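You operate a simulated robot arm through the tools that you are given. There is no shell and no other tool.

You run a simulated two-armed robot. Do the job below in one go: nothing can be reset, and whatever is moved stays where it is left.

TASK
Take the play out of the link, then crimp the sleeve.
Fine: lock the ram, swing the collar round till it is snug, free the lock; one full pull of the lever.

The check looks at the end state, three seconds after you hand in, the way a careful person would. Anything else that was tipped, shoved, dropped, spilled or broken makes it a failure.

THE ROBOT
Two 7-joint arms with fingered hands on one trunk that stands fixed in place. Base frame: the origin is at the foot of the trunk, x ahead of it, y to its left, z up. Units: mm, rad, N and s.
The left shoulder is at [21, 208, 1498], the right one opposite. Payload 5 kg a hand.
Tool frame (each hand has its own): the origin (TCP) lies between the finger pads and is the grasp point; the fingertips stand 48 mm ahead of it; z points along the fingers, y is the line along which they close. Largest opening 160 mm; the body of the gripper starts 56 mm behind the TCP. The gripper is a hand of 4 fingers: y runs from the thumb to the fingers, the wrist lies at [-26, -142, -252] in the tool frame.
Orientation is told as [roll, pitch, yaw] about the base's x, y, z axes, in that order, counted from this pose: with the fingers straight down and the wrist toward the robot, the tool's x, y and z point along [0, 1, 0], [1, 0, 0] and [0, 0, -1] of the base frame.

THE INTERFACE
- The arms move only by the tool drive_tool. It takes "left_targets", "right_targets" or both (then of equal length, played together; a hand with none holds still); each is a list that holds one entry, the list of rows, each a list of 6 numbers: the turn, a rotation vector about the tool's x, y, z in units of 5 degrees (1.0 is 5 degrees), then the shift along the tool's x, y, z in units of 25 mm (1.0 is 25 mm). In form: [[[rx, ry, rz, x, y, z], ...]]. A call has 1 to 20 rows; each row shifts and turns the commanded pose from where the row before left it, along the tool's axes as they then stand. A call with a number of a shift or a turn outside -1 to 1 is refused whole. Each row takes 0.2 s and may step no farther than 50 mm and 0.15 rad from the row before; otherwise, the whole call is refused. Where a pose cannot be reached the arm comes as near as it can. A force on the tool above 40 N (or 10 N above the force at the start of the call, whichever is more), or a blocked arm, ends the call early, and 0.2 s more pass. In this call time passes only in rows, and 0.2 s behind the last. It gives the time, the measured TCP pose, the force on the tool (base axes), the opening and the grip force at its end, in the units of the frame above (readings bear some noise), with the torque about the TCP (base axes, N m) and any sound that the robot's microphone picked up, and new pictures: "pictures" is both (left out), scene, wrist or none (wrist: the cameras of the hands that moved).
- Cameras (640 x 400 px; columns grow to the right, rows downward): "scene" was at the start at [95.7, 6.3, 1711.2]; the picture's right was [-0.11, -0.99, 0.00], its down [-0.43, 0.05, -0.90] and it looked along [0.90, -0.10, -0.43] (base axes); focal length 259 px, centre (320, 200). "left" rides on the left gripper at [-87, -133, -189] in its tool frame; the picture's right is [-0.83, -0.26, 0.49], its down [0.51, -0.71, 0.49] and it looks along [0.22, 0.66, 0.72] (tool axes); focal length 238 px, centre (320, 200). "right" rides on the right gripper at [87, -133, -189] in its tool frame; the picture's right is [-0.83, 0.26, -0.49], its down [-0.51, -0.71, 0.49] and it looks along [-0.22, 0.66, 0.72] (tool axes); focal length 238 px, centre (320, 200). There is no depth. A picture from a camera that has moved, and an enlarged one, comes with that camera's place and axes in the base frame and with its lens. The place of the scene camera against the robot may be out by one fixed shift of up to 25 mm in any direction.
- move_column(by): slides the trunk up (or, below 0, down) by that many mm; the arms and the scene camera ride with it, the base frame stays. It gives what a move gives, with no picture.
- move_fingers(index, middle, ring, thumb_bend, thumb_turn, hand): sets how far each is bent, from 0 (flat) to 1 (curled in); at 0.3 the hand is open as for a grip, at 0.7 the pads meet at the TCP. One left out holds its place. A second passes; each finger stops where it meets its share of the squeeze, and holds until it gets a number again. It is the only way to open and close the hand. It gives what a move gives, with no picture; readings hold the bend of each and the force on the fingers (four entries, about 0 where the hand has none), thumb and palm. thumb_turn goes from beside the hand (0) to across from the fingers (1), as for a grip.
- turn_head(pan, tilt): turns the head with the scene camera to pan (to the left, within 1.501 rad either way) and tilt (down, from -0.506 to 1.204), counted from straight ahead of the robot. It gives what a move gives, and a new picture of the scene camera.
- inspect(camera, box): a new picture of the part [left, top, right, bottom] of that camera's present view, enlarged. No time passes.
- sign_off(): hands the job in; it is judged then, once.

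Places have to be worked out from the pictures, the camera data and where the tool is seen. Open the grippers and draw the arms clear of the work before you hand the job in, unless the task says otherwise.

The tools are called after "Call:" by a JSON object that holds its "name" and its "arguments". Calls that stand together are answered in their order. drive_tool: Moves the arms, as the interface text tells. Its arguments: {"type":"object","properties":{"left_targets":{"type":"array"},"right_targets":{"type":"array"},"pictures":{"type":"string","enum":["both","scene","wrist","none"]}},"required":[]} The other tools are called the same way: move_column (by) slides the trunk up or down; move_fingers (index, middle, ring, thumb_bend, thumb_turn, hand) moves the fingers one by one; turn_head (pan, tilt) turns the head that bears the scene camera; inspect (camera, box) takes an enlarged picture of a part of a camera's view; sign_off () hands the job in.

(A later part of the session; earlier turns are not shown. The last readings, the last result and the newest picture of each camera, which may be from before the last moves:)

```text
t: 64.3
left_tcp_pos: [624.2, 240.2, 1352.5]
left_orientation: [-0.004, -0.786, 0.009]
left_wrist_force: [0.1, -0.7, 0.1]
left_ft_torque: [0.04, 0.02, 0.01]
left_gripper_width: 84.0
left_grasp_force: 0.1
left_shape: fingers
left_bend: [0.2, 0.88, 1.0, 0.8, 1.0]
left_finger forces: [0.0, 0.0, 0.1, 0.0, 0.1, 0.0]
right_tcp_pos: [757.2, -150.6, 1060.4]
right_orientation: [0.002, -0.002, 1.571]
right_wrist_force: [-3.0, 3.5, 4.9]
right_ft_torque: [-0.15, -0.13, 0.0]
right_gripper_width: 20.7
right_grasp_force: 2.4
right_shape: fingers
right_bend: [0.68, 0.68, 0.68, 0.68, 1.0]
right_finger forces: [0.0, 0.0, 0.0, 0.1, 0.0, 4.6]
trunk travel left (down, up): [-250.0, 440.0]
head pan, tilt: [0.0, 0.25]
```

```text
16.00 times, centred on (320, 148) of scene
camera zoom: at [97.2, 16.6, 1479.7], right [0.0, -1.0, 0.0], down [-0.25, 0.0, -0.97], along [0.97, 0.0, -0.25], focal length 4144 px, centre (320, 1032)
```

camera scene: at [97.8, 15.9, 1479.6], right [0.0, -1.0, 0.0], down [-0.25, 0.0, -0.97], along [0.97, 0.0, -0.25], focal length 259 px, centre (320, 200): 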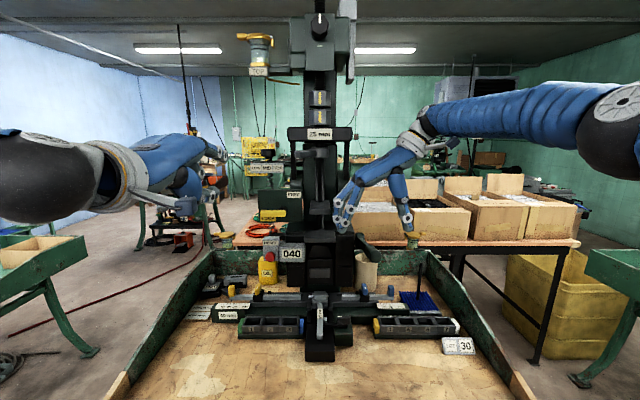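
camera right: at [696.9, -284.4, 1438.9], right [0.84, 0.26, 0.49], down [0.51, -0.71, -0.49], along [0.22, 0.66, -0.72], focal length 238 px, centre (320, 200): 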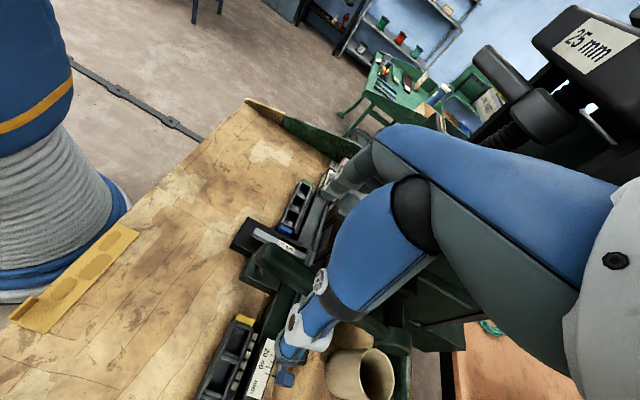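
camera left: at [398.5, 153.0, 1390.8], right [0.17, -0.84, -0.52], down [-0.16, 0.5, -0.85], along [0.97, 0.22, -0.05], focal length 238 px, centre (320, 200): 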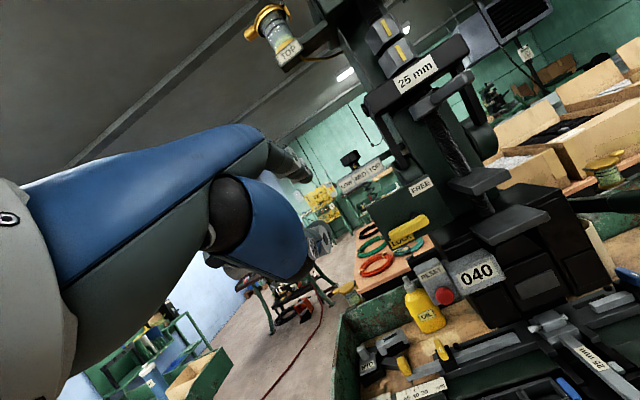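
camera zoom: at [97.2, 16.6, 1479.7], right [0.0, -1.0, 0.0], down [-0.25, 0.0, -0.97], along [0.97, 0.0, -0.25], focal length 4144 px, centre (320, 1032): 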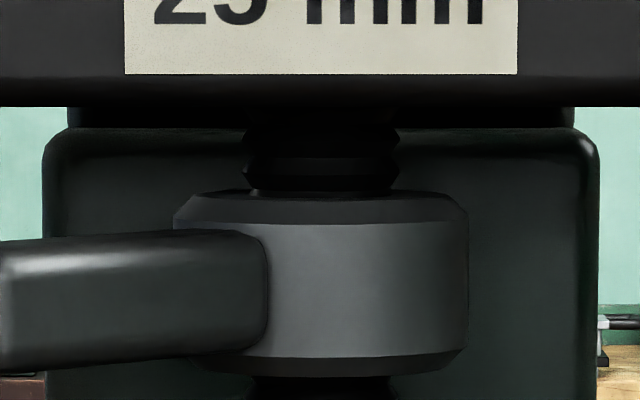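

The crossbar, collar and platens all moved down together by about 1.3 mm, so they move as one and the lock did not block this small motion. Before going further I'll raise the hand and see whether the lever springs back by itself.

Call:
{"name": "drive_tool", "arguments": {"right_targets": [[[0, 0, 0, 0, 0, -0.4], [0, 0, 0, 0, 0, -0.4]]], "pictures": "none"}}

Call:
{"name": "inspect", "arguments": {"camera": "scene", "box": [304, 136, 336, 160]}}

Call:
{"name": "inspect", "arguments": {"camera": "scene", "box": [320, 200, 400, 270]}}

Call:
{"name": "inspect", "arguments": {"camera": "scene", "box": [240, 160, 368, 240]}}

```text
t: 64.9
left_tcp_pos: [624.9, 240.2, 1351.0]
left_orientation: [-0.005, -0.786, 0.009]
left_wrist_force: [-0.6, -0.1, 0.0]
left_ft_torque: [0.0, -0.01, -0.02]
left_gripper_width: 83.7
left_grasp_force: 0.1
left_shape: fingers
left_bend: [0.2, 0.88, 1.0, 0.8, 1.0]
left_finger forces: [0.0, 0.1, 0.1, 0.0, 0.0, 0.0]
right_tcp_pos: [757.6, -149.3, 1081.0]
right_orientation: [0.001, 0.001, 1.57]
right_wrist_force: [0.3, 0.3, 0.3]
right_ft_torque: [0.0, -0.02, 0.03]
right_gripper_width: 20.6
right_grasp_force: 0.0
right_shape: fingers
right_bend: [0.68, 0.68, 0.68, 0.68, 1.0]
right_finger forces: [0.0, 0.0, 0.0, 0.2, 0.0, 0.1]
trunk travel left (down, up): [-250.0, 440.0]
head pan, tilt: [0.0, 0.25]
```

```text
16.00 times, centred on (320, 148) of scene
camera zoom: at [97.1, 16.8, 1479.7], right [0.0, -1.0, 0.0], down [-0.25, 0.0, -0.97], along [0.97, 0.0, -0.25], focal length 4144 px, centre (320, 1032)
```

zoom: 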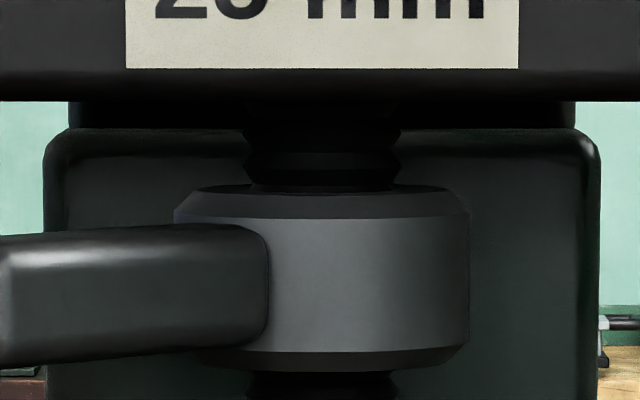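

```text
5.71 times, centred on (360, 235) of scene
camera zoom: at [97.1, 16.8, 1479.7], right [0.0, -1.0, 0.0], down [-0.25, 0.0, -0.97], along [0.97, 0.0, -0.25], focal length 1480 px, centre (91, 0)
```

zoom: 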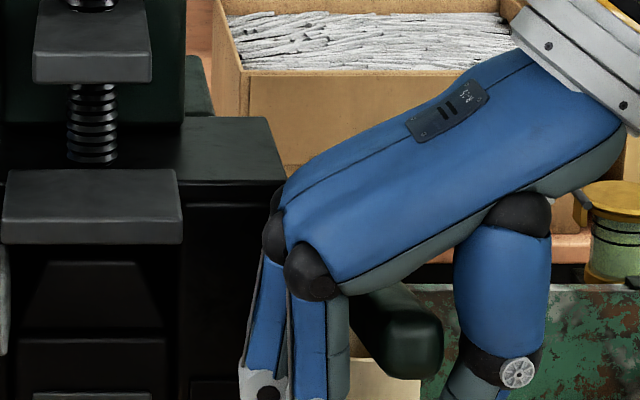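

```text
5.00 times, centred on (304, 200) of scene
camera zoom: at [97.1, 16.8, 1479.7], right [0.0, -1.0, 0.0], down [-0.25, 0.0, -0.97], along [0.97, 0.0, -0.25], focal length 1295 px, centre (400, 200)
```

zoom: 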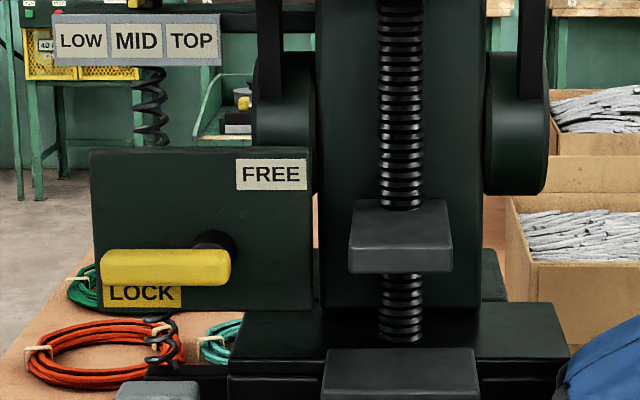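

The crossbar sprang back while the lever stayed partly down. I'll raise the hand a bit more and see where the lever settles.

Call:
{"name": "drive_tool", "arguments": {"right_targets": [[[0, 0, 0, 0, 0, -0.4], [0, 0, 0, 0, 0, 0], [0, 0, 0, 0, 0, 0], [0, 0, 0, 0, 0, 0], [0, 0, 0, 0, 0, 0]]], "pictures": "none"}}

Call:
{"name": "inspect", "arguments": {"camera": "scene", "box": [320, 200, 400, 270]}}

Call:
{"name": "inspect", "arguments": {"camera": "scene", "box": [304, 136, 336, 160]}}

```text
t: 66.1
left_tcp_pos: [624.9, 240.7, 1349.5]
left_orientation: [-0.004, -0.785, 0.009]
left_wrist_force: [0.1, 1.0, -0.4]
left_ft_torque: [-0.02, 0.02, 0.02]
left_gripper_width: 83.9
left_grasp_force: 0.0
left_shape: fingers
left_bend: [0.2, 0.88, 1.0, 0.8, 1.0]
left_finger forces: [0.0, 0.0, 0.0, 0.0, 0.0, 0.0]
right_tcp_pos: [758.7, -151.3, 1091.1]
right_orientation: [0.001, -0.001, 1.573]
right_wrist_force: [-0.9, -0.4, 0.1]
right_ft_torque: [0.03, -0.07, 0.0]
right_gripper_width: 20.7
right_grasp_force: 0.1
right_shape: fingers
right_bend: [0.68, 0.68, 0.68, 0.68, 1.0]
right_finger forces: [0.1, 0.1, 0.0, 0.0, 0.0, 0.0]
trunk travel left (down, up): [-250.0, 440.0]
head pan, tilt: [0.0, 0.25]
```

```text
5.71 times, centred on (360, 235) of scene
camera zoom: at [97.5, 16.4, 1479.7], right [0.0, -1.0, 0.0], down [-0.25, 0.0, -0.97], along [0.97, 0.0, -0.25], focal length 1480 px, centre (91, 0)
```

zoom: 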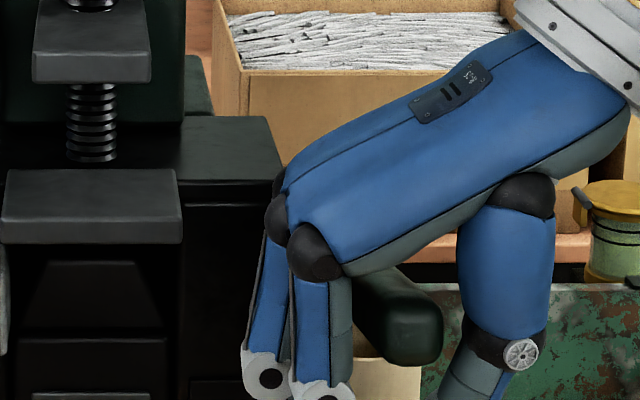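

```text
16.00 times, centred on (320, 148) of scene
camera zoom: at [97.5, 16.4, 1479.7], right [0.0, -1.0, 0.0], down [-0.25, 0.0, -0.97], along [0.97, 0.0, -0.25], focal length 4144 px, centre (320, 1032)
```

zoom: 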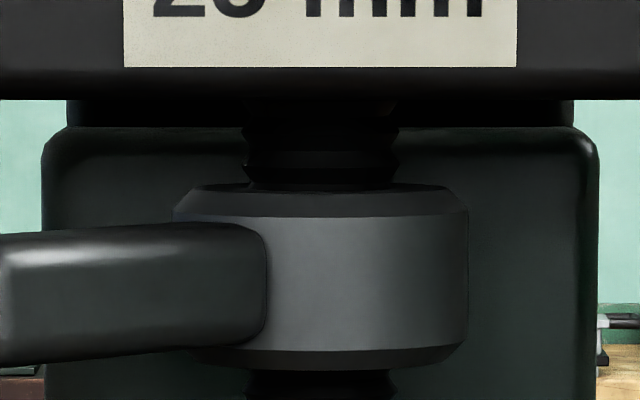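

The lever creeps back up on a damped spring, so it self-returns. The crossbar only moved after some lever travel, which looks like the play showing itself. I'll repeat this carefully at this collar end, pressing to set heights and reading crossbar and lever positions.

Call:
{"name": "drive_tool", "arguments": {"right_targets": [[[0, 0, 0, 0, 0, 0], [0, 0, 0, 0, 0, 0], [0, 0, 0, 0, 0, 0], [0, 0, 0, 0, 0, 0], [0, 0, 0, 0, 0, 0.4], [0, 0, 0, 0, 0, 0.4], [0, 0, 0, 0, 0, 0], [0, 0, 0, 0, 0, 0]]], "pictures": "none"}}

Call:
{"name": "inspect", "arguments": {"camera": "scene", "box": [320, 200, 400, 270]}}

Call:
{"name": "inspect", "arguments": {"camera": "scene", "box": [304, 136, 336, 160]}}

```text
t: 67.9
left_tcp_pos: [624.4, 242.3, 1350.4]
left_orientation: [-0.005, -0.784, 0.009]
left_wrist_force: [0.1, -0.7, -0.1]
left_ft_torque: [-0.03, 0.02, -0.01]
left_gripper_width: 83.9
left_grasp_force: 0.2
left_shape: fingers
left_bend: [0.2, 0.88, 1.0, 0.8, 1.0]
left_finger forces: [0.0, 0.1, 0.0, 0.1, 0.1, 0.1]
right_tcp_pos: [757.6, -151.4, 1071.1]
right_orientation: [0.001, -0.002, 1.573]
right_wrist_force: [-0.3, 1.2, 3.0]
right_ft_torque: [-0.04, -0.07, 0.0]
right_gripper_width: 21.0
right_grasp_force: 1.7
right_shape: fingers
right_bend: [0.68, 0.68, 0.68, 0.68, 1.0]
right_finger forces: [0.0, 0.0, 0.0, 0.0, 0.0, 3.6]
trunk travel left (down, up): [-250.0, 440.0]
head pan, tilt: [0.0, 0.25]
```

```text
5.71 times, centred on (360, 235) of scene
camera zoom: at [97.1, 16.7, 1479.7], right [0.0, -1.0, 0.0], down [-0.25, 0.0, -0.97], along [0.97, 0.0, -0.25], focal length 1480 px, centre (91, 0)
```

zoom: 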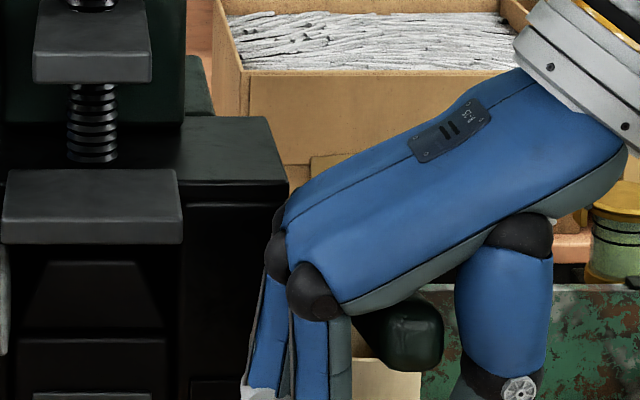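

```text
16.00 times, centred on (320, 148) of scene
camera zoom: at [97.1, 16.7, 1479.7], right [0.0, -1.0, 0.0], down [-0.25, 0.0, -0.97], along [0.97, 0.0, -0.25], focal length 4144 px, centre (320, 1032)
```

zoom: 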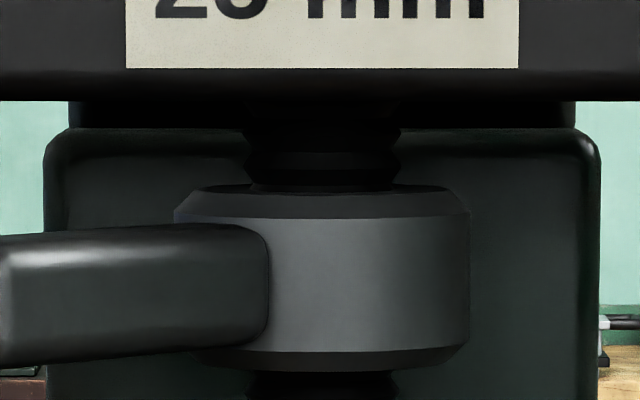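

At 6 mm of lever travel the crossbar hasn't moved. I'll press a little further to find where it picks up.

Call:
{"name": "drive_tool", "arguments": {"right_targets": [[[0, 0, 0, 0, 0, 0.24], [0, 0, 0, 0, 0, 0], [0, 0, 0, 0, 0, 0]]], "pictures": "none"}}

Call:
{"name": "inspect", "arguments": {"camera": "scene", "box": [304, 136, 336, 160]}}

Call:
{"name": "drive_tool", "arguments": {"right_targets": [[[0, 0, 0, 0, 0, 0.2], [0, 0, 0, 0, 0, 0], [0, 0, 0, 0, 0, 0]]], "pictures": "none"}}

Call:
{"name": "inspect", "arguments": {"camera": "scene", "box": [304, 136, 336, 160]}}

Call:
{"name": "inspect", "arguments": {"camera": "scene", "box": [320, 200, 400, 270]}}

```text
t: 68.7
left_tcp_pos: [623.6, 240.8, 1351.4]
left_orientation: [-0.003, -0.785, 0.009]
left_wrist_force: [0.1, 0.2, -0.1]
left_ft_torque: [0.0, 0.01, 0.01]
left_gripper_width: 84.1
left_grasp_force: 0.1
left_shape: fingers
left_bend: [0.2, 0.88, 1.0, 0.8, 1.0]
left_finger forces: [0.0, 0.0, 0.0, 0.0, 0.1, 0.0]
right_tcp_pos: [757.5, -150.6, 1065.8]
right_orientation: [0.002, -0.002, 1.574]
right_wrist_force: [-2.3, 1.4, 3.4]
right_ft_torque: [-0.11, -0.1, -0.02]
right_gripper_width: 21.0
right_grasp_force: 1.8
right_shape: fingers
right_bend: [0.68, 0.68, 0.68, 0.68, 1.0]
right_finger forces: [0.0, 0.0, 0.0, 0.0, 0.0, 3.5]
trunk travel left (down, up): [-250.0, 440.0]
head pan, tilt: [0.0, 0.25]
```

```text
16.00 times, centred on (320, 148) of scene
camera zoom: at [97.2, 16.7, 1479.7], right [0.0, -1.0, 0.0], down [-0.25, 0.0, -0.97], along [0.97, 0.0, -0.25], focal length 4144 px, centre (320, 1032)
```

zoom: 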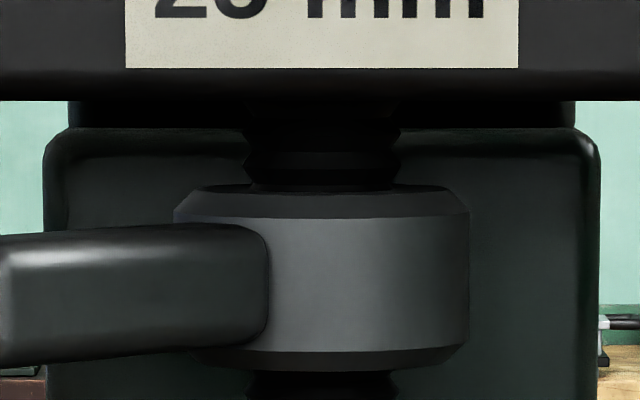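

```text
t: 69.5
left_tcp_pos: [624.8, 240.9, 1349.5]
left_orientation: [-0.003, -0.784, 0.008]
left_wrist_force: [-0.4, -0.9, 0.1]
left_ft_torque: [0.02, 0.01, -0.01]
left_gripper_width: 83.9
left_grasp_force: 0.2
left_shape: fingers
left_bend: [0.2, 0.88, 1.0, 0.8, 1.0]
left_finger forces: [0.1, 0.0, 0.0, 0.0, 0.1, 0.0]
right_tcp_pos: [756.2, -149.8, 1061.2]
right_orientation: [0.002, -0.002, 1.573]
right_wrist_force: [-0.1, 1.5, 5.0]
right_ft_torque: [-0.1, -0.02, -0.01]
right_gripper_width: 20.7
right_grasp_force: 2.2
right_shape: fingers
right_bend: [0.68, 0.68, 0.68, 0.68, 1.0]
right_finger forces: [0.0, 0.0, 0.0, 0.0, 0.0, 4.0]
trunk travel left (down, up): [-250.0, 440.0]
head pan, tilt: [0.0, 0.25]
```

```text
16.00 times, centred on (320, 148) of scene
camera zoom: at [97.2, 16.7, 1479.7], right [0.0, -1.0, 0.0], down [-0.25, 0.0, -0.97], along [0.97, 0.0, -0.25], focal length 4144 px, centre (320, 1032)
```

zoom: 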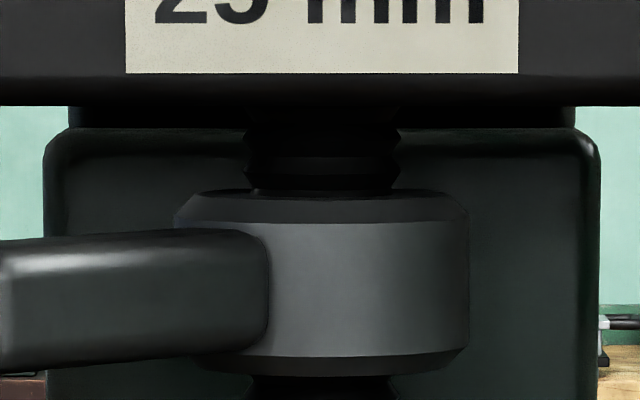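

```text
5.71 times, centred on (360, 235) of scene
camera zoom: at [97.2, 16.7, 1479.7], right [0.0, -1.0, 0.0], down [-0.25, 0.0, -0.97], along [0.97, 0.0, -0.25], focal length 1480 px, centre (91, 0)
```

zoom: 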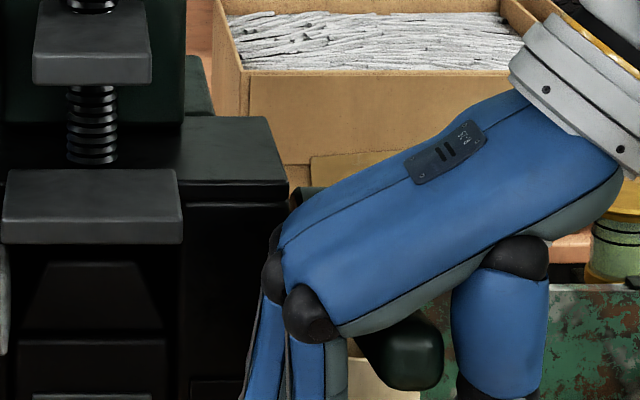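

At this left-hand collar stop the crossbar only picks up after about 12 mm of lever travel, so the play is definitely present here. I'll let the lever return and swing the collar to the right-hand stop with the left index, then repeat the same measurement.

Call:
{"name": "drive_tool", "arguments": {"left_targets": [[[0, 0, 0, -0.93, 0.085, 0.085], [0, 0, 0, -0.93, 0.085, 0.085], [0, 0, 0, -0.93, 0.085, 0.085], [0, 0, 0, -0.93, 0.085, 0.085], [0, 0, 0, -0.93, 0.085, 0.085], [0, 0, 0, 0, 0.7, 0.7], [0, 0, 0, 0, 0.7, 0.7]]], "right_targets": [[[0, 0, 0, 0, 0, -0.78], [0, 0, 0, 0, 0, -0.78], [0, 0, 0, 0, 0, 0], [0, 0, 0, 0, 0, 0], [0, 0, 0, 0, 0, 0], [0, 0, 0, 0, 0, 0], [0, 0, 0, 0, 0, 0]]], "pictures": "scene"}}

Call:
{"name": "inspect", "arguments": {"camera": "left", "box": [240, 20, 480, 220]}}

Call:
{"name": "inspect", "arguments": {"camera": "scene", "box": [256, 120, 352, 200]}}

```text
t: 71.1
left_tcp_pos: [691.0, 123.3, 1350.1]
left_orientation: [-0.003, -0.784, 0.008]
left_wrist_force: [-0.7, -0.3, 0.6]
left_ft_torque: [0.03, 0.06, 0.05]
left_gripper_width: 84.0
left_grasp_force: 0.1
left_shape: fingers
left_bend: [0.2, 0.88, 1.0, 0.8, 1.0]
left_finger forces: [0.1, 0.0, 0.1, 0.0, 0.0, 0.0]
right_tcp_pos: [758.4, -151.5, 1097.0]
right_orientation: [0.002, -0.002, 1.573]
right_wrist_force: [0.2, 0.5, -0.6]
right_ft_torque: [0.06, -0.01, 0.0]
right_gripper_width: 20.9
right_grasp_force: 0.0
right_shape: fingers
right_bend: [0.68, 0.68, 0.68, 0.68, 1.0]
right_finger forces: [0.0, 0.1, 0.0, 0.0, 0.0, 0.1]
trunk travel left (down, up): [-250.0, 440.0]
head pan, tilt: [0.0, 0.25]
camera scene: at [98.2, 15.7, 1479.6], right [0.0, -1.0, 0.0], down [-0.25, 0.0, -0.97], along [0.97, 0.0, -0.25], focal length 259 px, centre (320, 200)
```

scene: 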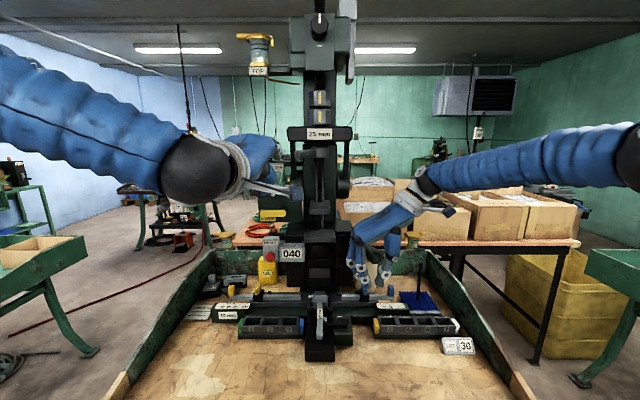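

```text
2.00 times, centred on (360, 120) of left
camera zoom: at [465.2, 34.1, 1390.5], right [0.17, -0.83, -0.53], down [-0.16, 0.5, -0.85], along [0.97, 0.22, -0.05], focal length 477 px, centre (240, 360)
```

zoom: 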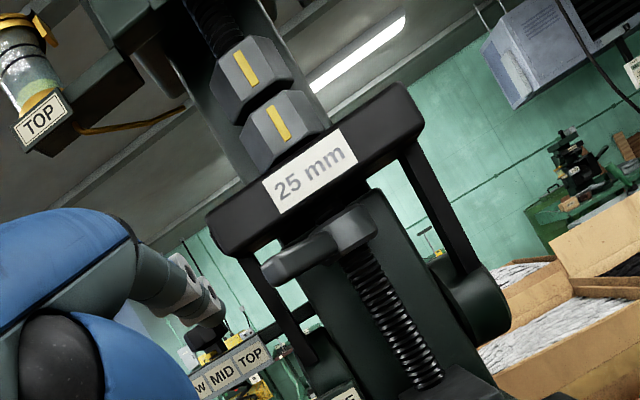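

```text
5.00 times, centred on (304, 160) of scene
camera zoom: at [98.2, 15.7, 1479.6], right [0.0, -1.0, 0.0], down [-0.25, 0.0, -0.97], along [0.97, 0.0, -0.25], focal length 1295 px, centre (400, 400)
```

zoom: 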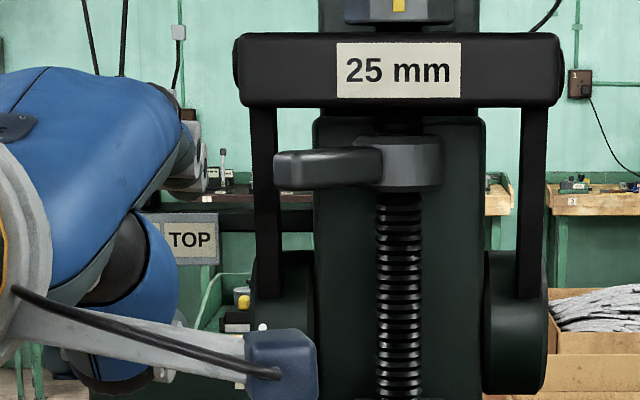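

The handle is at its left stop with the left fingertip clear of it. I'll move forward beside it and push it right in steps, watching the forces.

Call:
{"name": "drive_tool", "arguments": {"left_targets": [[[0, 0, 0, 0, 0.8, 0.8], [0, 0, 0, 0, 0.8, 0.8], [0, 0, 0, -0.4, 0, 0], [0, 0, 0, -0.4, 0, 0], [0, 0, 0, -0.4, 0, 0], [0, 0, 0, -0.4, 0, 0], [0, 0, 0, -0.4, 0, 0], [0, 0, 0, -0.4, 0, 0], [0, 0, 0, -0.4, 0, 0]]], "pictures": "none"}}

Call:
{"name": "inspect", "arguments": {"camera": "left", "box": [240, 20, 480, 220]}}

Call:
{"name": "inspect", "arguments": {"camera": "scene", "box": [256, 120, 352, 200]}}

```text
t: 73.1
left_tcp_pos: [740.9, 63.6, 1354.6]
left_orientation: [-0.009, -0.791, 0.023]
left_wrist_force: [-35.2, 28.5, 1.6]
left_ft_torque: [-1.87, -2.55, 2.17]
left_gripper_width: 79.1
left_grasp_force: 22.0
left_shape: fingers
left_bend: [0.21, 0.88, 1.0, 0.8, 1.0]
left_finger forces: [43.7, 0.0, 0.0, 0.0, 0.0, 0.0]
right_tcp_pos: [756.0, -151.5, 1102.5]
right_orientation: [-0.002, 0.0, 1.568]
right_wrist_force: [0.5, -2.0, -0.7]
right_ft_torque: [0.2, 0.02, 0.0]
right_gripper_width: 20.6
right_grasp_force: 0.1
right_shape: fingers
right_bend: [0.68, 0.68, 0.68, 0.68, 1.0]
right_finger forces: [0.1, 0.1, 0.1, 0.1, 0.0, 0.0]
trunk travel left (down, up): [-250.0, 440.0]
head pan, tilt: [0.0, 0.25]
stopped in row 9 (left hand): the force on the tool passed its limit at 42 N (the readings are from after the stop); the commanded pose is now the measured one
```

```text
2.00 times, centred on (360, 120) of left
camera zoom: at [515.8, -28.8, 1393.8], right [0.18, -0.83, -0.52], down [-0.16, 0.5, -0.85], along [0.97, 0.23, -0.04], focal length 477 px, centre (240, 360)
```

zoom: 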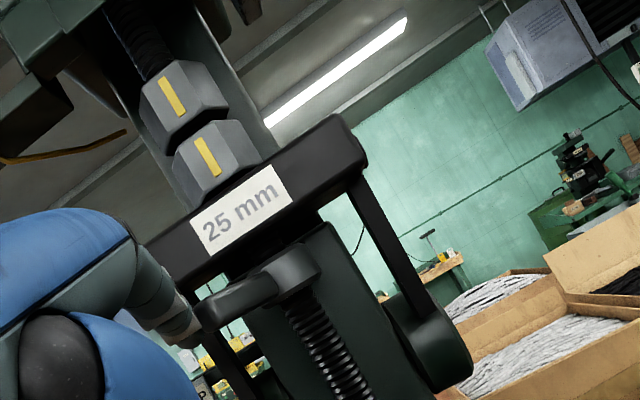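

```text
5.00 times, centred on (304, 160) of scene
camera zoom: at [92.6, 18.9, 1480.0], right [0.0, -1.0, 0.0], down [-0.24, 0.0, -0.97], along [0.97, 0.0, -0.24], focal length 1295 px, centre (400, 400)
```

zoom: 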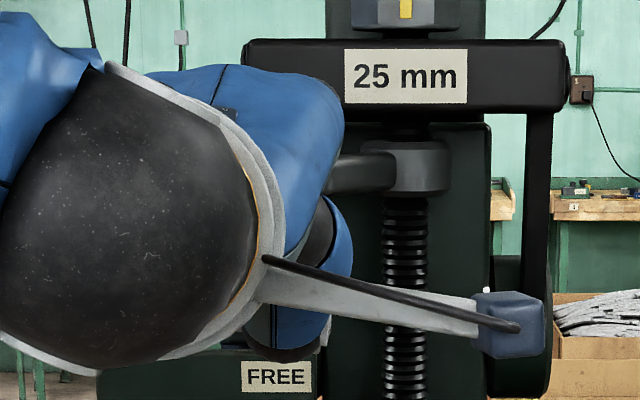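

The finger met the handle's end face, not its side, and jammed there. I'll back off left, go further forward past the handle tip, and push from the side.

Call:
{"name": "drive_tool", "arguments": {"left_targets": [[[0, 0, 0, 0.8, -0.3, -0.3], [0, 0, 0, 1, 0, 0], [0, 0, 0, 0.75, 0, 0], [0, 0, 0, 0, 0.6, 0.7], [0, 0, 0, 0, 0.6, 0.7], [0, 0, 0, 0, 0.4, 0.45]]], "pictures": "none"}}

Call:
{"name": "inspect", "arguments": {"camera": "left", "box": [240, 20, 480, 220]}}

Call:
{"name": "inspect", "arguments": {"camera": "scene", "box": [256, 120, 352, 200]}}

```text
t: 74.5
left_tcp_pos: [794.3, 122.4, 1345.0]
left_orientation: [-0.003, -0.785, 0.011]
left_wrist_force: [1.3, -0.4, -0.5]
left_ft_torque: [-0.01, -0.01, -0.01]
left_gripper_width: 83.9
left_grasp_force: 0.1
left_shape: fingers
left_bend: [0.2, 0.88, 1.0, 0.8, 1.0]
left_finger forces: [0.1, 0.0, 0.0, 0.0, 0.0, 0.0]
right_tcp_pos: [758.1, -152.4, 1097.8]
right_orientation: [0.002, -0.001, 1.571]
right_wrist_force: [1.3, -0.4, -1.3]
right_ft_torque: [0.05, 0.05, 0.01]
right_gripper_width: 20.8
right_grasp_force: 0.0
right_shape: fingers
right_bend: [0.68, 0.68, 0.68, 0.68, 1.0]
right_finger forces: [0.0, 0.0, 0.1, 0.1, 0.1, 0.0]
trunk travel left (down, up): [-250.0, 440.0]
head pan, tilt: [0.0, 0.25]
```

```text
2.00 times, centred on (360, 120) of left
camera zoom: at [569.3, 31.8, 1386.3], right [0.17, -0.83, -0.53], down [-0.16, 0.5, -0.85], along [0.97, 0.23, -0.05], focal length 477 px, centre (240, 360)
```

zoom: 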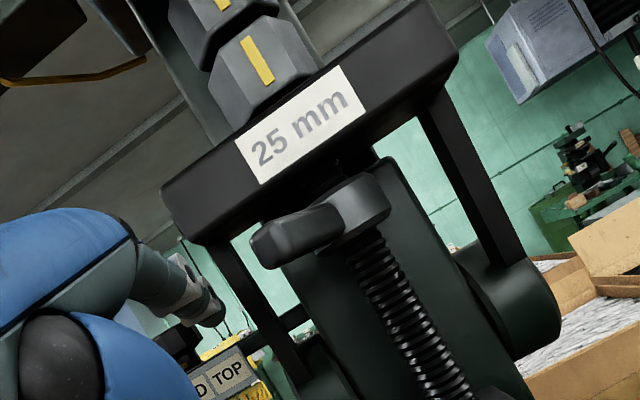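

```text
5.00 times, centred on (304, 160) of scene
camera zoom: at [98.4, 16.2, 1479.6], right [0.0, -1.0, 0.0], down [-0.25, 0.0, -0.97], along [0.97, 0.0, -0.25], focal length 1295 px, centre (400, 400)
```

zoom: 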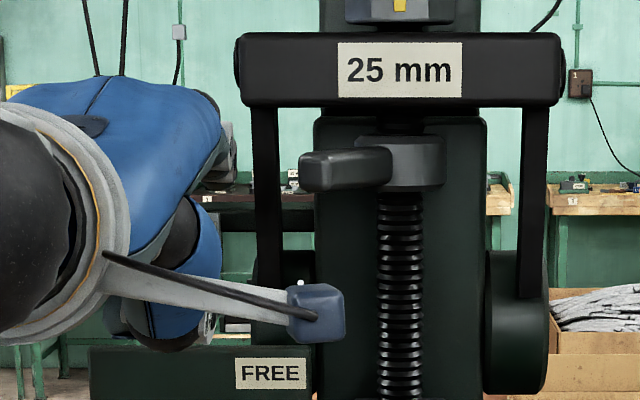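

The handle shifted to about 33° left, and the finger is now to its left, reaching past its tip. I'll back 15 mm for clearance from the side link and push right.

Call:
{"name": "drive_tool", "arguments": {"left_targets": [[[0, 0, 0, 0, -0.45, -0.4], [0, 0, 0, -0.4, 0, 0], [0, 0, 0, -0.4, 0, 0], [0, 0, 0, -0.4, 0, 0], [0, 0, 0, -0.4, 0, 0], [0, 0, 0, -0.4, 0, 0], [0, 0, 0, -0.4, 0, 0]]], "pictures": "none"}}

Call:
{"name": "inspect", "arguments": {"camera": "left", "box": [240, 20, 480, 220]}}

```text
t: 76.1
left_tcp_pos: [781.9, 62.7, 1346.2]
left_orientation: [-0.001, -0.786, 0.011]
left_wrist_force: [-1.3, -0.3, 1.3]
left_ft_torque: [-0.13, -0.07, 0.0]
left_gripper_width: 84.0
left_grasp_force: 0.6
left_shape: fingers
left_bend: [0.2, 0.88, 1.0, 0.8, 1.0]
left_finger forces: [1.2, 0.0, 0.0, 0.1, 0.1, 0.0]
right_tcp_pos: [757.9, -151.7, 1099.0]
right_orientation: [0.0, -0.002, 1.57]
right_wrist_force: [-0.6, 0.2, -0.7]
right_ft_torque: [0.01, -0.02, -0.02]
right_gripper_width: 20.7
right_grasp_force: 0.1
right_shape: fingers
right_bend: [0.68, 0.68, 0.68, 0.68, 1.0]
right_finger forces: [0.1, 0.0, 0.0, 0.0, 0.1, 0.0]
trunk travel left (down, up): [-250.0, 440.0]
head pan, tilt: [0.0, 0.25]
```

```text
2.00 times, centred on (360, 120) of left
camera zoom: at [555.3, -27.2, 1386.7], right [0.17, -0.83, -0.52], down [-0.16, 0.5, -0.85], along [0.97, 0.23, -0.05], focal length 477 px, centre (240, 360)
```

zoom: 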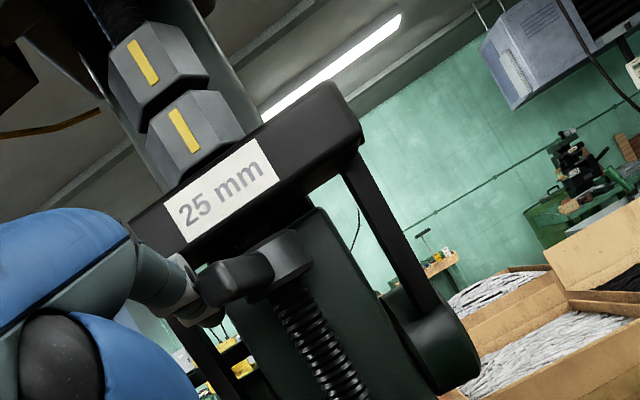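

The side contact is good at about 1 N. I'll continue to the right while easing the fingertip back so it stays clear of the collar body.

Call:
{"name": "drive_tool", "arguments": {"left_targets": [[[0, 0, 0, -0.3, -0.15, -0.15], [0, 0, 0, -0.3, -0.15, -0.15], [0, 0, 0, -0.3, -0.15, -0.15], [0, 0, 0, -0.3, -0.15, -0.15], [0, 0, 0, -0.3, -0.1, -0.1], [0, 0, 0, -0.3, 0, 0], [0, 0, 0, -0.3, 0, 0], [0, 0, 0, -0.3, 0, 0]]], "pictures": "none"}}

Call:
{"name": "inspect", "arguments": {"camera": "left", "box": [240, 20, 480, 220]}}

```text
t: 77.9
left_tcp_pos: [756.3, 2.1, 1346.3]
left_orientation: [-0.004, -0.784, 0.012]
left_wrist_force: [-2.9, 4.3, -1.2]
left_ft_torque: [-0.31, -0.12, 0.49]
left_gripper_width: 83.0
left_grasp_force: 2.1
left_shape: fingers
left_bend: [0.2, 0.88, 1.0, 0.8, 1.0]
left_finger forces: [4.5, 0.0, 0.0, 0.0, 0.1, 0.0]
right_tcp_pos: [757.0, -152.6, 1099.9]
right_orientation: [0.002, -0.003, 1.571]
right_wrist_force: [0.1, -0.7, 0.1]
right_ft_torque: [0.04, -0.01, -0.03]
right_gripper_width: 20.9
right_grasp_force: 0.1
right_shape: fingers
right_bend: [0.68, 0.68, 0.68, 0.68, 1.0]
right_finger forces: [0.0, 0.1, 0.0, 0.0, 0.0, 0.1]
trunk travel left (down, up): [-250.0, 440.0]
head pan, tilt: [0.0, 0.25]
```

```text
2.00 times, centred on (360, 120) of left
camera zoom: at [529.6, -88.4, 1386.2], right [0.17, -0.83, -0.52], down [-0.16, 0.5, -0.85], along [0.97, 0.23, -0.05], focal length 477 px, centre (240, 360)
```

zoom: 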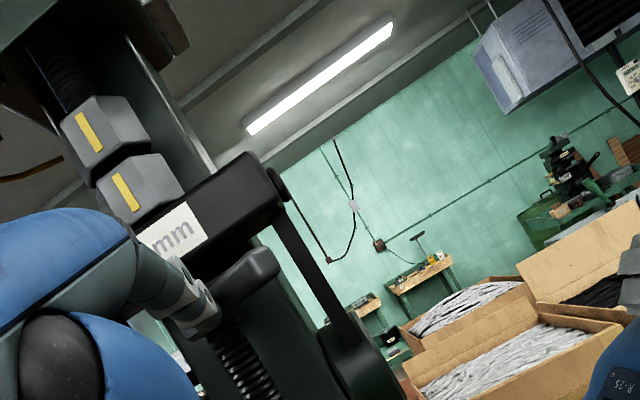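

The handle is past 30° right. I'll take the last few degrees to the stop in small steps.

Call:
{"name": "drive_tool", "arguments": {"left_targets": [[[0, 0, 0, -0.2, 0.04, 0.04], [0, 0, 0, -0.2, 0.05, 0.05], [0, 0, 0, -0.2, 0.05, 0.05], [0, 0, 0, 0, 0, 0]]], "pictures": "none"}}

Call:
{"name": "drive_tool", "arguments": {"left_targets": [[[0, 0, 0, -0.15, 0.04, 0.04], [0, 0, 0, -0.1, 0.03, 0.03], [0, 0, 0, 0, 0, 0]]], "pictures": "none"}}

```text
t: 78.9
left_tcp_pos: [760.4, -13.3, 1346.5]
left_orientation: [-0.006, -0.787, 0.013]
left_wrist_force: [-9.5, 7.2, 0.3]
left_ft_torque: [-0.52, -0.69, 0.85]
left_gripper_width: 82.1
left_grasp_force: 5.4
left_shape: fingers
left_bend: [0.21, 0.88, 1.0, 0.8, 1.0]
left_finger forces: [12.0, 0.1, 0.0, 0.0, 0.1, 0.0]
right_tcp_pos: [756.6, -151.5, 1099.8]
right_orientation: [0.002, -0.001, 1.57]
right_wrist_force: [-0.4, -0.2, 0.1]
right_ft_torque: [-0.03, 0.0, 0.01]
right_gripper_width: 20.7
right_grasp_force: 0.0
right_shape: fingers
right_bend: [0.68, 0.68, 0.68, 0.68, 1.0]
right_finger forces: [0.0, 0.0, 0.0, 0.0, 0.0, 0.0]
trunk travel left (down, up): [-250.0, 440.0]
head pan, tilt: [0.0, 0.25]
```

```text
t: 79.7
left_tcp_pos: [760.3, -15.6, 1347.2]
left_orientation: [-0.007, -0.791, 0.014]
left_wrist_force: [-22.0, 16.6, 2.1]
left_ft_torque: [-1.09, -1.51, 1.92]
left_gripper_width: 80.7
left_grasp_force: 13.9
left_shape: fingers
left_bend: [0.21, 0.88, 1.0, 0.8, 1.0]
left_finger forces: [27.0, 0.0, 0.0, 0.0, 0.0, 0.0]
right_tcp_pos: [755.3, -149.7, 1101.1]
right_orientation: [0.001, 0.0, 1.571]
right_wrist_force: [-0.2, -0.6, -0.4]
right_ft_torque: [0.02, 0.0, 0.03]
right_gripper_width: 20.5
right_grasp_force: 0.0
right_shape: fingers
right_bend: [0.68, 0.68, 0.68, 0.68, 1.0]
right_finger forces: [0.1, 0.1, 0.0, 0.0, 0.0, 0.0]
trunk travel left (down, up): [-250.0, 440.0]
head pan, tilt: [0.0, 0.25]
```

The collar is firmly at the right-hand stop (27 N). I'll withdraw the left hand and repeat the lever feel test here.

Call:
{"name": "drive_tool", "arguments": {"left_targets": [[[0, 0, 0, 0.4, -0.15, -0.15], [0, 0, 0, 0.6, -0.5, -0.5], [0, 0, 0, 1, -0.8, -0.8], [0, 0, 0, 1, -0.8, -0.8], [0, 0, 0, 1, -0.8, -0.8], [0, 0, 0, 1, 0, 0], [0, 0, 0, 1, 0, 0], [0, 0, 0, 1, 0, 0], [0, 0, 0, 1, 0, 0]]], "pictures": "none"}}

Call:
{"name": "inspect", "arguments": {"camera": "scene", "box": [304, 136, 336, 160]}}

Call:
{"name": "inspect", "arguments": {"camera": "scene", "box": [320, 200, 400, 270]}}

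Call:
{"name": "inspect", "arguments": {"camera": "scene", "box": [256, 120, 352, 200]}}

```text
t: 81.7
left_tcp_pos: [653.6, 179.3, 1347.1]
left_orientation: [-0.005, -0.785, 0.011]
left_wrist_force: [-0.6, 0.1, -0.2]
left_ft_torque: [-0.02, 0.01, -0.06]
left_gripper_width: 83.4
left_grasp_force: 0.1
left_shape: fingers
left_bend: [0.2, 0.89, 1.0, 0.8, 1.0]
left_finger forces: [0.1, 0.0, 0.0, 0.0, 0.1, 0.0]
right_tcp_pos: [758.7, -150.7, 1099.4]
right_orientation: [0.002, -0.003, 1.57]
right_wrist_force: [-0.9, 0.5, 0.0]
right_ft_torque: [-0.1, 0.03, 0.01]
right_gripper_width: 20.6
right_grasp_force: 0.0
right_shape: fingers
right_bend: [0.68, 0.68, 0.68, 0.68, 1.0]
right_finger forces: [0.0, 0.0, 0.0, 0.0, 0.0, 0.0]
trunk travel left (down, up): [-250.0, 440.0]
head pan, tilt: [0.0, 0.25]
```

```text
16.00 times, centred on (320, 148) of scene
camera zoom: at [97.2, 17.7, 1479.7], right [0.0, -1.0, 0.0], down [-0.25, 0.0, -0.97], along [0.97, 0.0, -0.25], focal length 4144 px, centre (320, 1032)
```

zoom: 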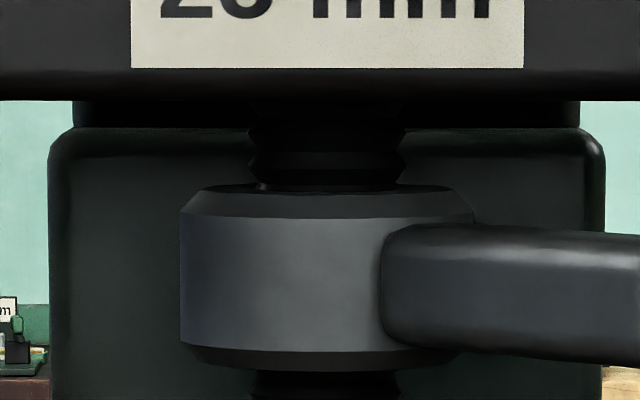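

```text
5.71 times, centred on (360, 235) of scene
camera zoom: at [97.2, 17.7, 1479.7], right [0.0, -1.0, 0.0], down [-0.25, 0.0, -0.97], along [0.97, 0.0, -0.25], focal length 1480 px, centre (91, 0)
```

zoom: 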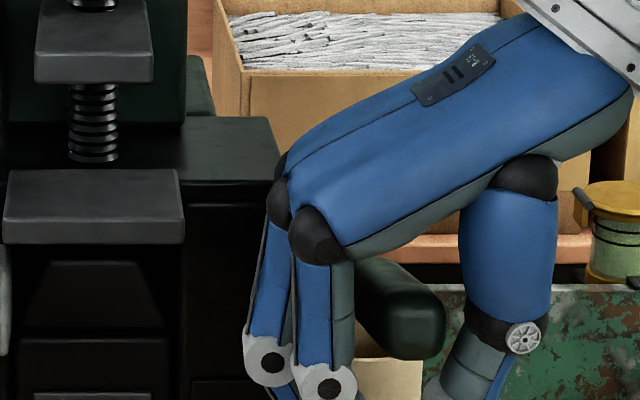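

```text
5.00 times, centred on (304, 160) of scene
camera zoom: at [97.2, 17.7, 1479.7], right [0.0, -1.0, 0.0], down [-0.25, 0.0, -0.97], along [0.97, 0.0, -0.25], focal length 1295 px, centre (400, 400)
```

zoom: 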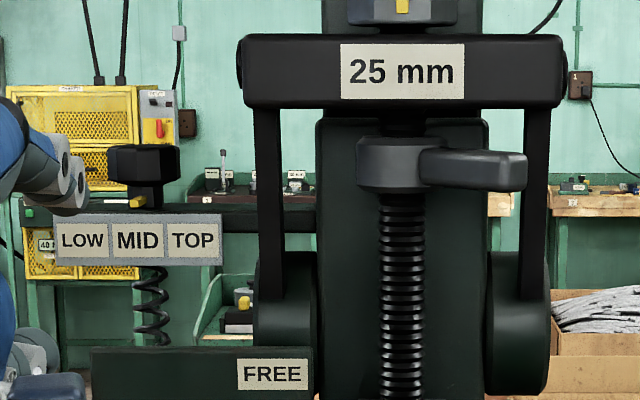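

Collar at the right stop, lever fully returned. I'll press the lever to the same heights and read the crossbar.

Call:
{"name": "drive_tool", "arguments": {"right_targets": [[[0, 0, 0, 0, 0, 0.55], [0, 0, 0, 0, 0, 0.55], [0, 0, 0, 0, 0, 0], [0, 0, 0, 0, 0, 0]]], "pictures": "none"}}

Call:
{"name": "inspect", "arguments": {"camera": "scene", "box": [304, 136, 336, 160]}}

Call:
{"name": "drive_tool", "arguments": {"right_targets": [[[0, 0, 0, 0, 0, 0.24], [0, 0, 0, 0, 0, 0], [0, 0, 0, 0, 0, 0]]], "pictures": "none"}}

Call:
{"name": "inspect", "arguments": {"camera": "scene", "box": [304, 136, 336, 160]}}

```text
t: 82.7
left_tcp_pos: [653.7, 178.2, 1346.5]
left_orientation: [-0.002, -0.786, 0.012]
left_wrist_force: [-0.6, -1.0, 0.3]
left_ft_torque: [0.01, 0.0, 0.04]
left_gripper_width: 83.3
left_grasp_force: 0.1
left_shape: fingers
left_bend: [0.2, 0.91, 1.0, 0.8, 1.0]
left_finger forces: [0.1, 0.0, 0.0, 0.1, 0.0, 0.0]
right_tcp_pos: [758.3, -152.4, 1072.1]
right_orientation: [0.003, -0.003, 1.572]
right_wrist_force: [-0.7, 3.1, 5.3]
right_ft_torque: [-0.16, -0.03, -0.06]
right_gripper_width: 20.6
right_grasp_force: 2.5
right_shape: fingers
right_bend: [0.68, 0.68, 0.68, 0.68, 1.0]
right_finger forces: [0.0, 0.0, 0.0, 0.0, 0.0, 5.5]
trunk travel left (down, up): [-250.0, 440.0]
head pan, tilt: [0.0, 0.25]
```

```text
16.00 times, centred on (320, 148) of scene
camera zoom: at [97.0, 16.8, 1479.7], right [0.0, -1.0, 0.0], down [-0.25, 0.0, -0.97], along [0.97, 0.0, -0.25], focal length 4144 px, centre (320, 1032)
```

zoom: 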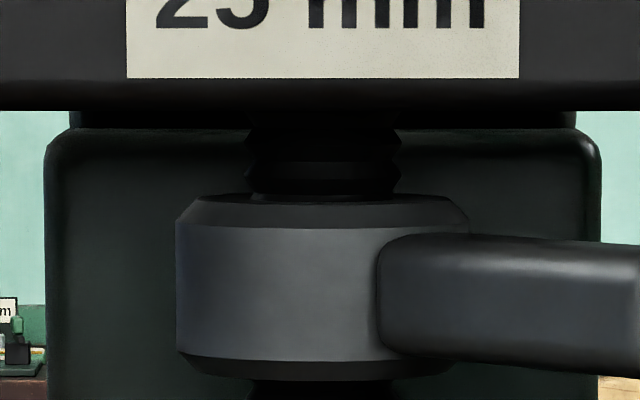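

```text
t: 83.5
left_tcp_pos: [652.2, 178.1, 1348.3]
left_orientation: [-0.003, -0.787, 0.012]
left_wrist_force: [-0.7, 0.5, 0.6]
left_ft_torque: [-0.05, 0.01, -0.01]
left_gripper_width: 83.1
left_grasp_force: 0.2
left_shape: fingers
left_bend: [0.2, 0.91, 1.0, 0.8, 1.0]
left_finger forces: [0.0, 0.0, 0.0, 0.1, 0.1, 0.1]
right_tcp_pos: [756.5, -151.3, 1065.4]
right_orientation: [0.001, 0.0, 1.573]
right_wrist_force: [-3.3, 3.9, 4.8]
right_ft_torque: [-0.23, -0.19, 0.02]
right_gripper_width: 20.8
right_grasp_force: 2.6
right_shape: fingers
right_bend: [0.68, 0.68, 0.68, 0.68, 1.0]
right_finger forces: [0.0, 0.0, 0.1, 0.1, 0.0, 5.5]
trunk travel left (down, up): [-250.0, 440.0]
head pan, tilt: [0.0, 0.25]
```

```text
16.00 times, centred on (320, 148) of scene
camera zoom: at [96.9, 16.8, 1479.7], right [0.0, -1.0, 0.0], down [-0.25, 0.0, -0.97], along [0.97, 0.0, -0.25], focal length 4144 px, centre (320, 1032)
```

zoom: 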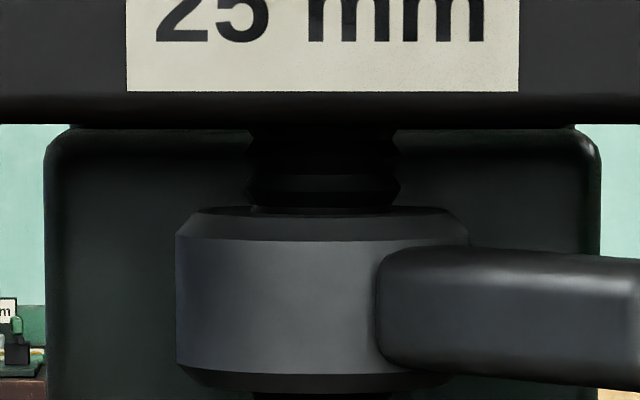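

Clear result: at the right stop the crossbar moves straight away with the lever (2 mm by the first height, 4.5 mm by the next). The play is gone, so right is snug. I'll let the lever return and check the counter and collar.

Call:
{"name": "drive_tool", "arguments": {"right_targets": [[[0, 0, 0, 0, 0, -0.7], [0, 0, 0, 0, 0, -0.7], [0, 0, 0, 0, 0, 0], [0, 0, 0, 0, 0, 0], [0, 0, 0, 0, 0, 0], [0, 0, 0, 0, 0, 0], [0, 0, 0, 0, 0, 0], [0, 0, 0, 0, 0, 0]]], "pictures": "scene"}}

Call:
{"name": "inspect", "arguments": {"camera": "scene", "box": [240, 120, 400, 270]}}

Call:
{"name": "inspect", "arguments": {"camera": "scene", "box": [304, 136, 336, 160]}}

```text
t: 85.3
left_tcp_pos: [652.6, 176.9, 1346.6]
left_orientation: [-0.004, -0.786, 0.009]
left_wrist_force: [-0.2, 0.9, 0.2]
left_ft_torque: [0.01, 0.0, 0.01]
left_gripper_width: 83.3
left_grasp_force: 0.0
left_shape: fingers
left_bend: [0.2, 0.91, 1.0, 0.8, 1.0]
left_finger forces: [0.0, 0.0, 0.0, 0.1, 0.0, 0.1]
right_tcp_pos: [758.9, -151.3, 1098.2]
right_orientation: [0.001, -0.002, 1.57]
right_wrist_force: [1.0, 0.4, 0.2]
right_ft_torque: [0.0, -0.01, 0.02]
right_gripper_width: 20.7
right_grasp_force: 0.1
right_shape: fingers
right_bend: [0.68, 0.68, 0.68, 0.68, 1.0]
right_finger forces: [0.0, 0.1, 0.1, 0.0, 0.0, 0.0]
trunk travel left (down, up): [-250.0, 440.0]
head pan, tilt: [0.0, 0.25]
camera scene: at [97.6, 16.4, 1479.7], right [0.0, -1.0, 0.0], down [-0.25, 0.0, -0.97], along [0.97, 0.0, -0.25], focal length 259 px, centre (320, 200)
```

scene: 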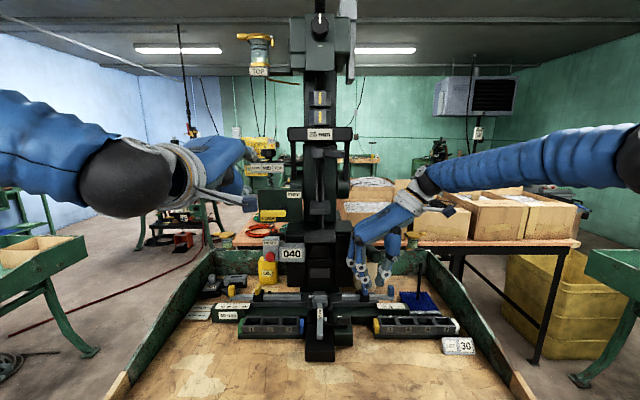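

```text
2.67 times, centred on (320, 195) of scene
camera zoom: at [97.6, 16.4, 1479.7], right [0.0, -1.0, 0.0], down [-0.25, 0.0, -0.97], along [0.97, 0.0, -0.25], focal length 691 px, centre (320, 213)
```

zoom: 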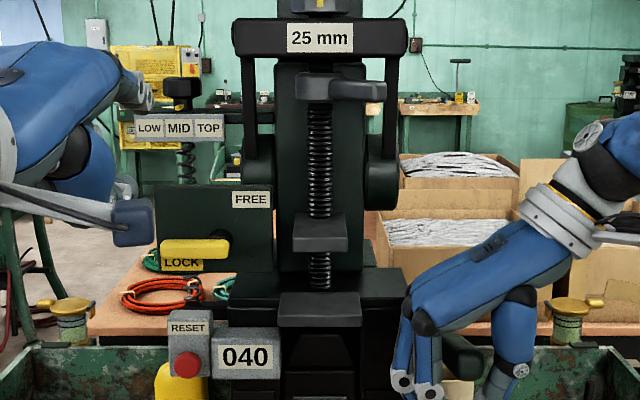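

```text
16.00 times, centred on (320, 148) of scene
camera zoom: at [97.6, 16.4, 1479.7], right [0.0, -1.0, 0.0], down [-0.25, 0.0, -0.97], along [0.97, 0.0, -0.25], focal length 4144 px, centre (320, 1032)
```

zoom: 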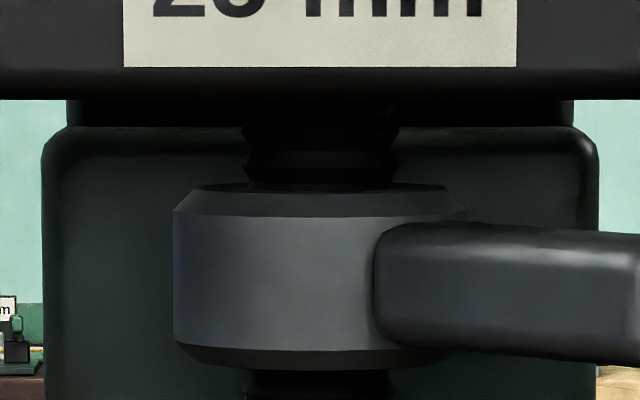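

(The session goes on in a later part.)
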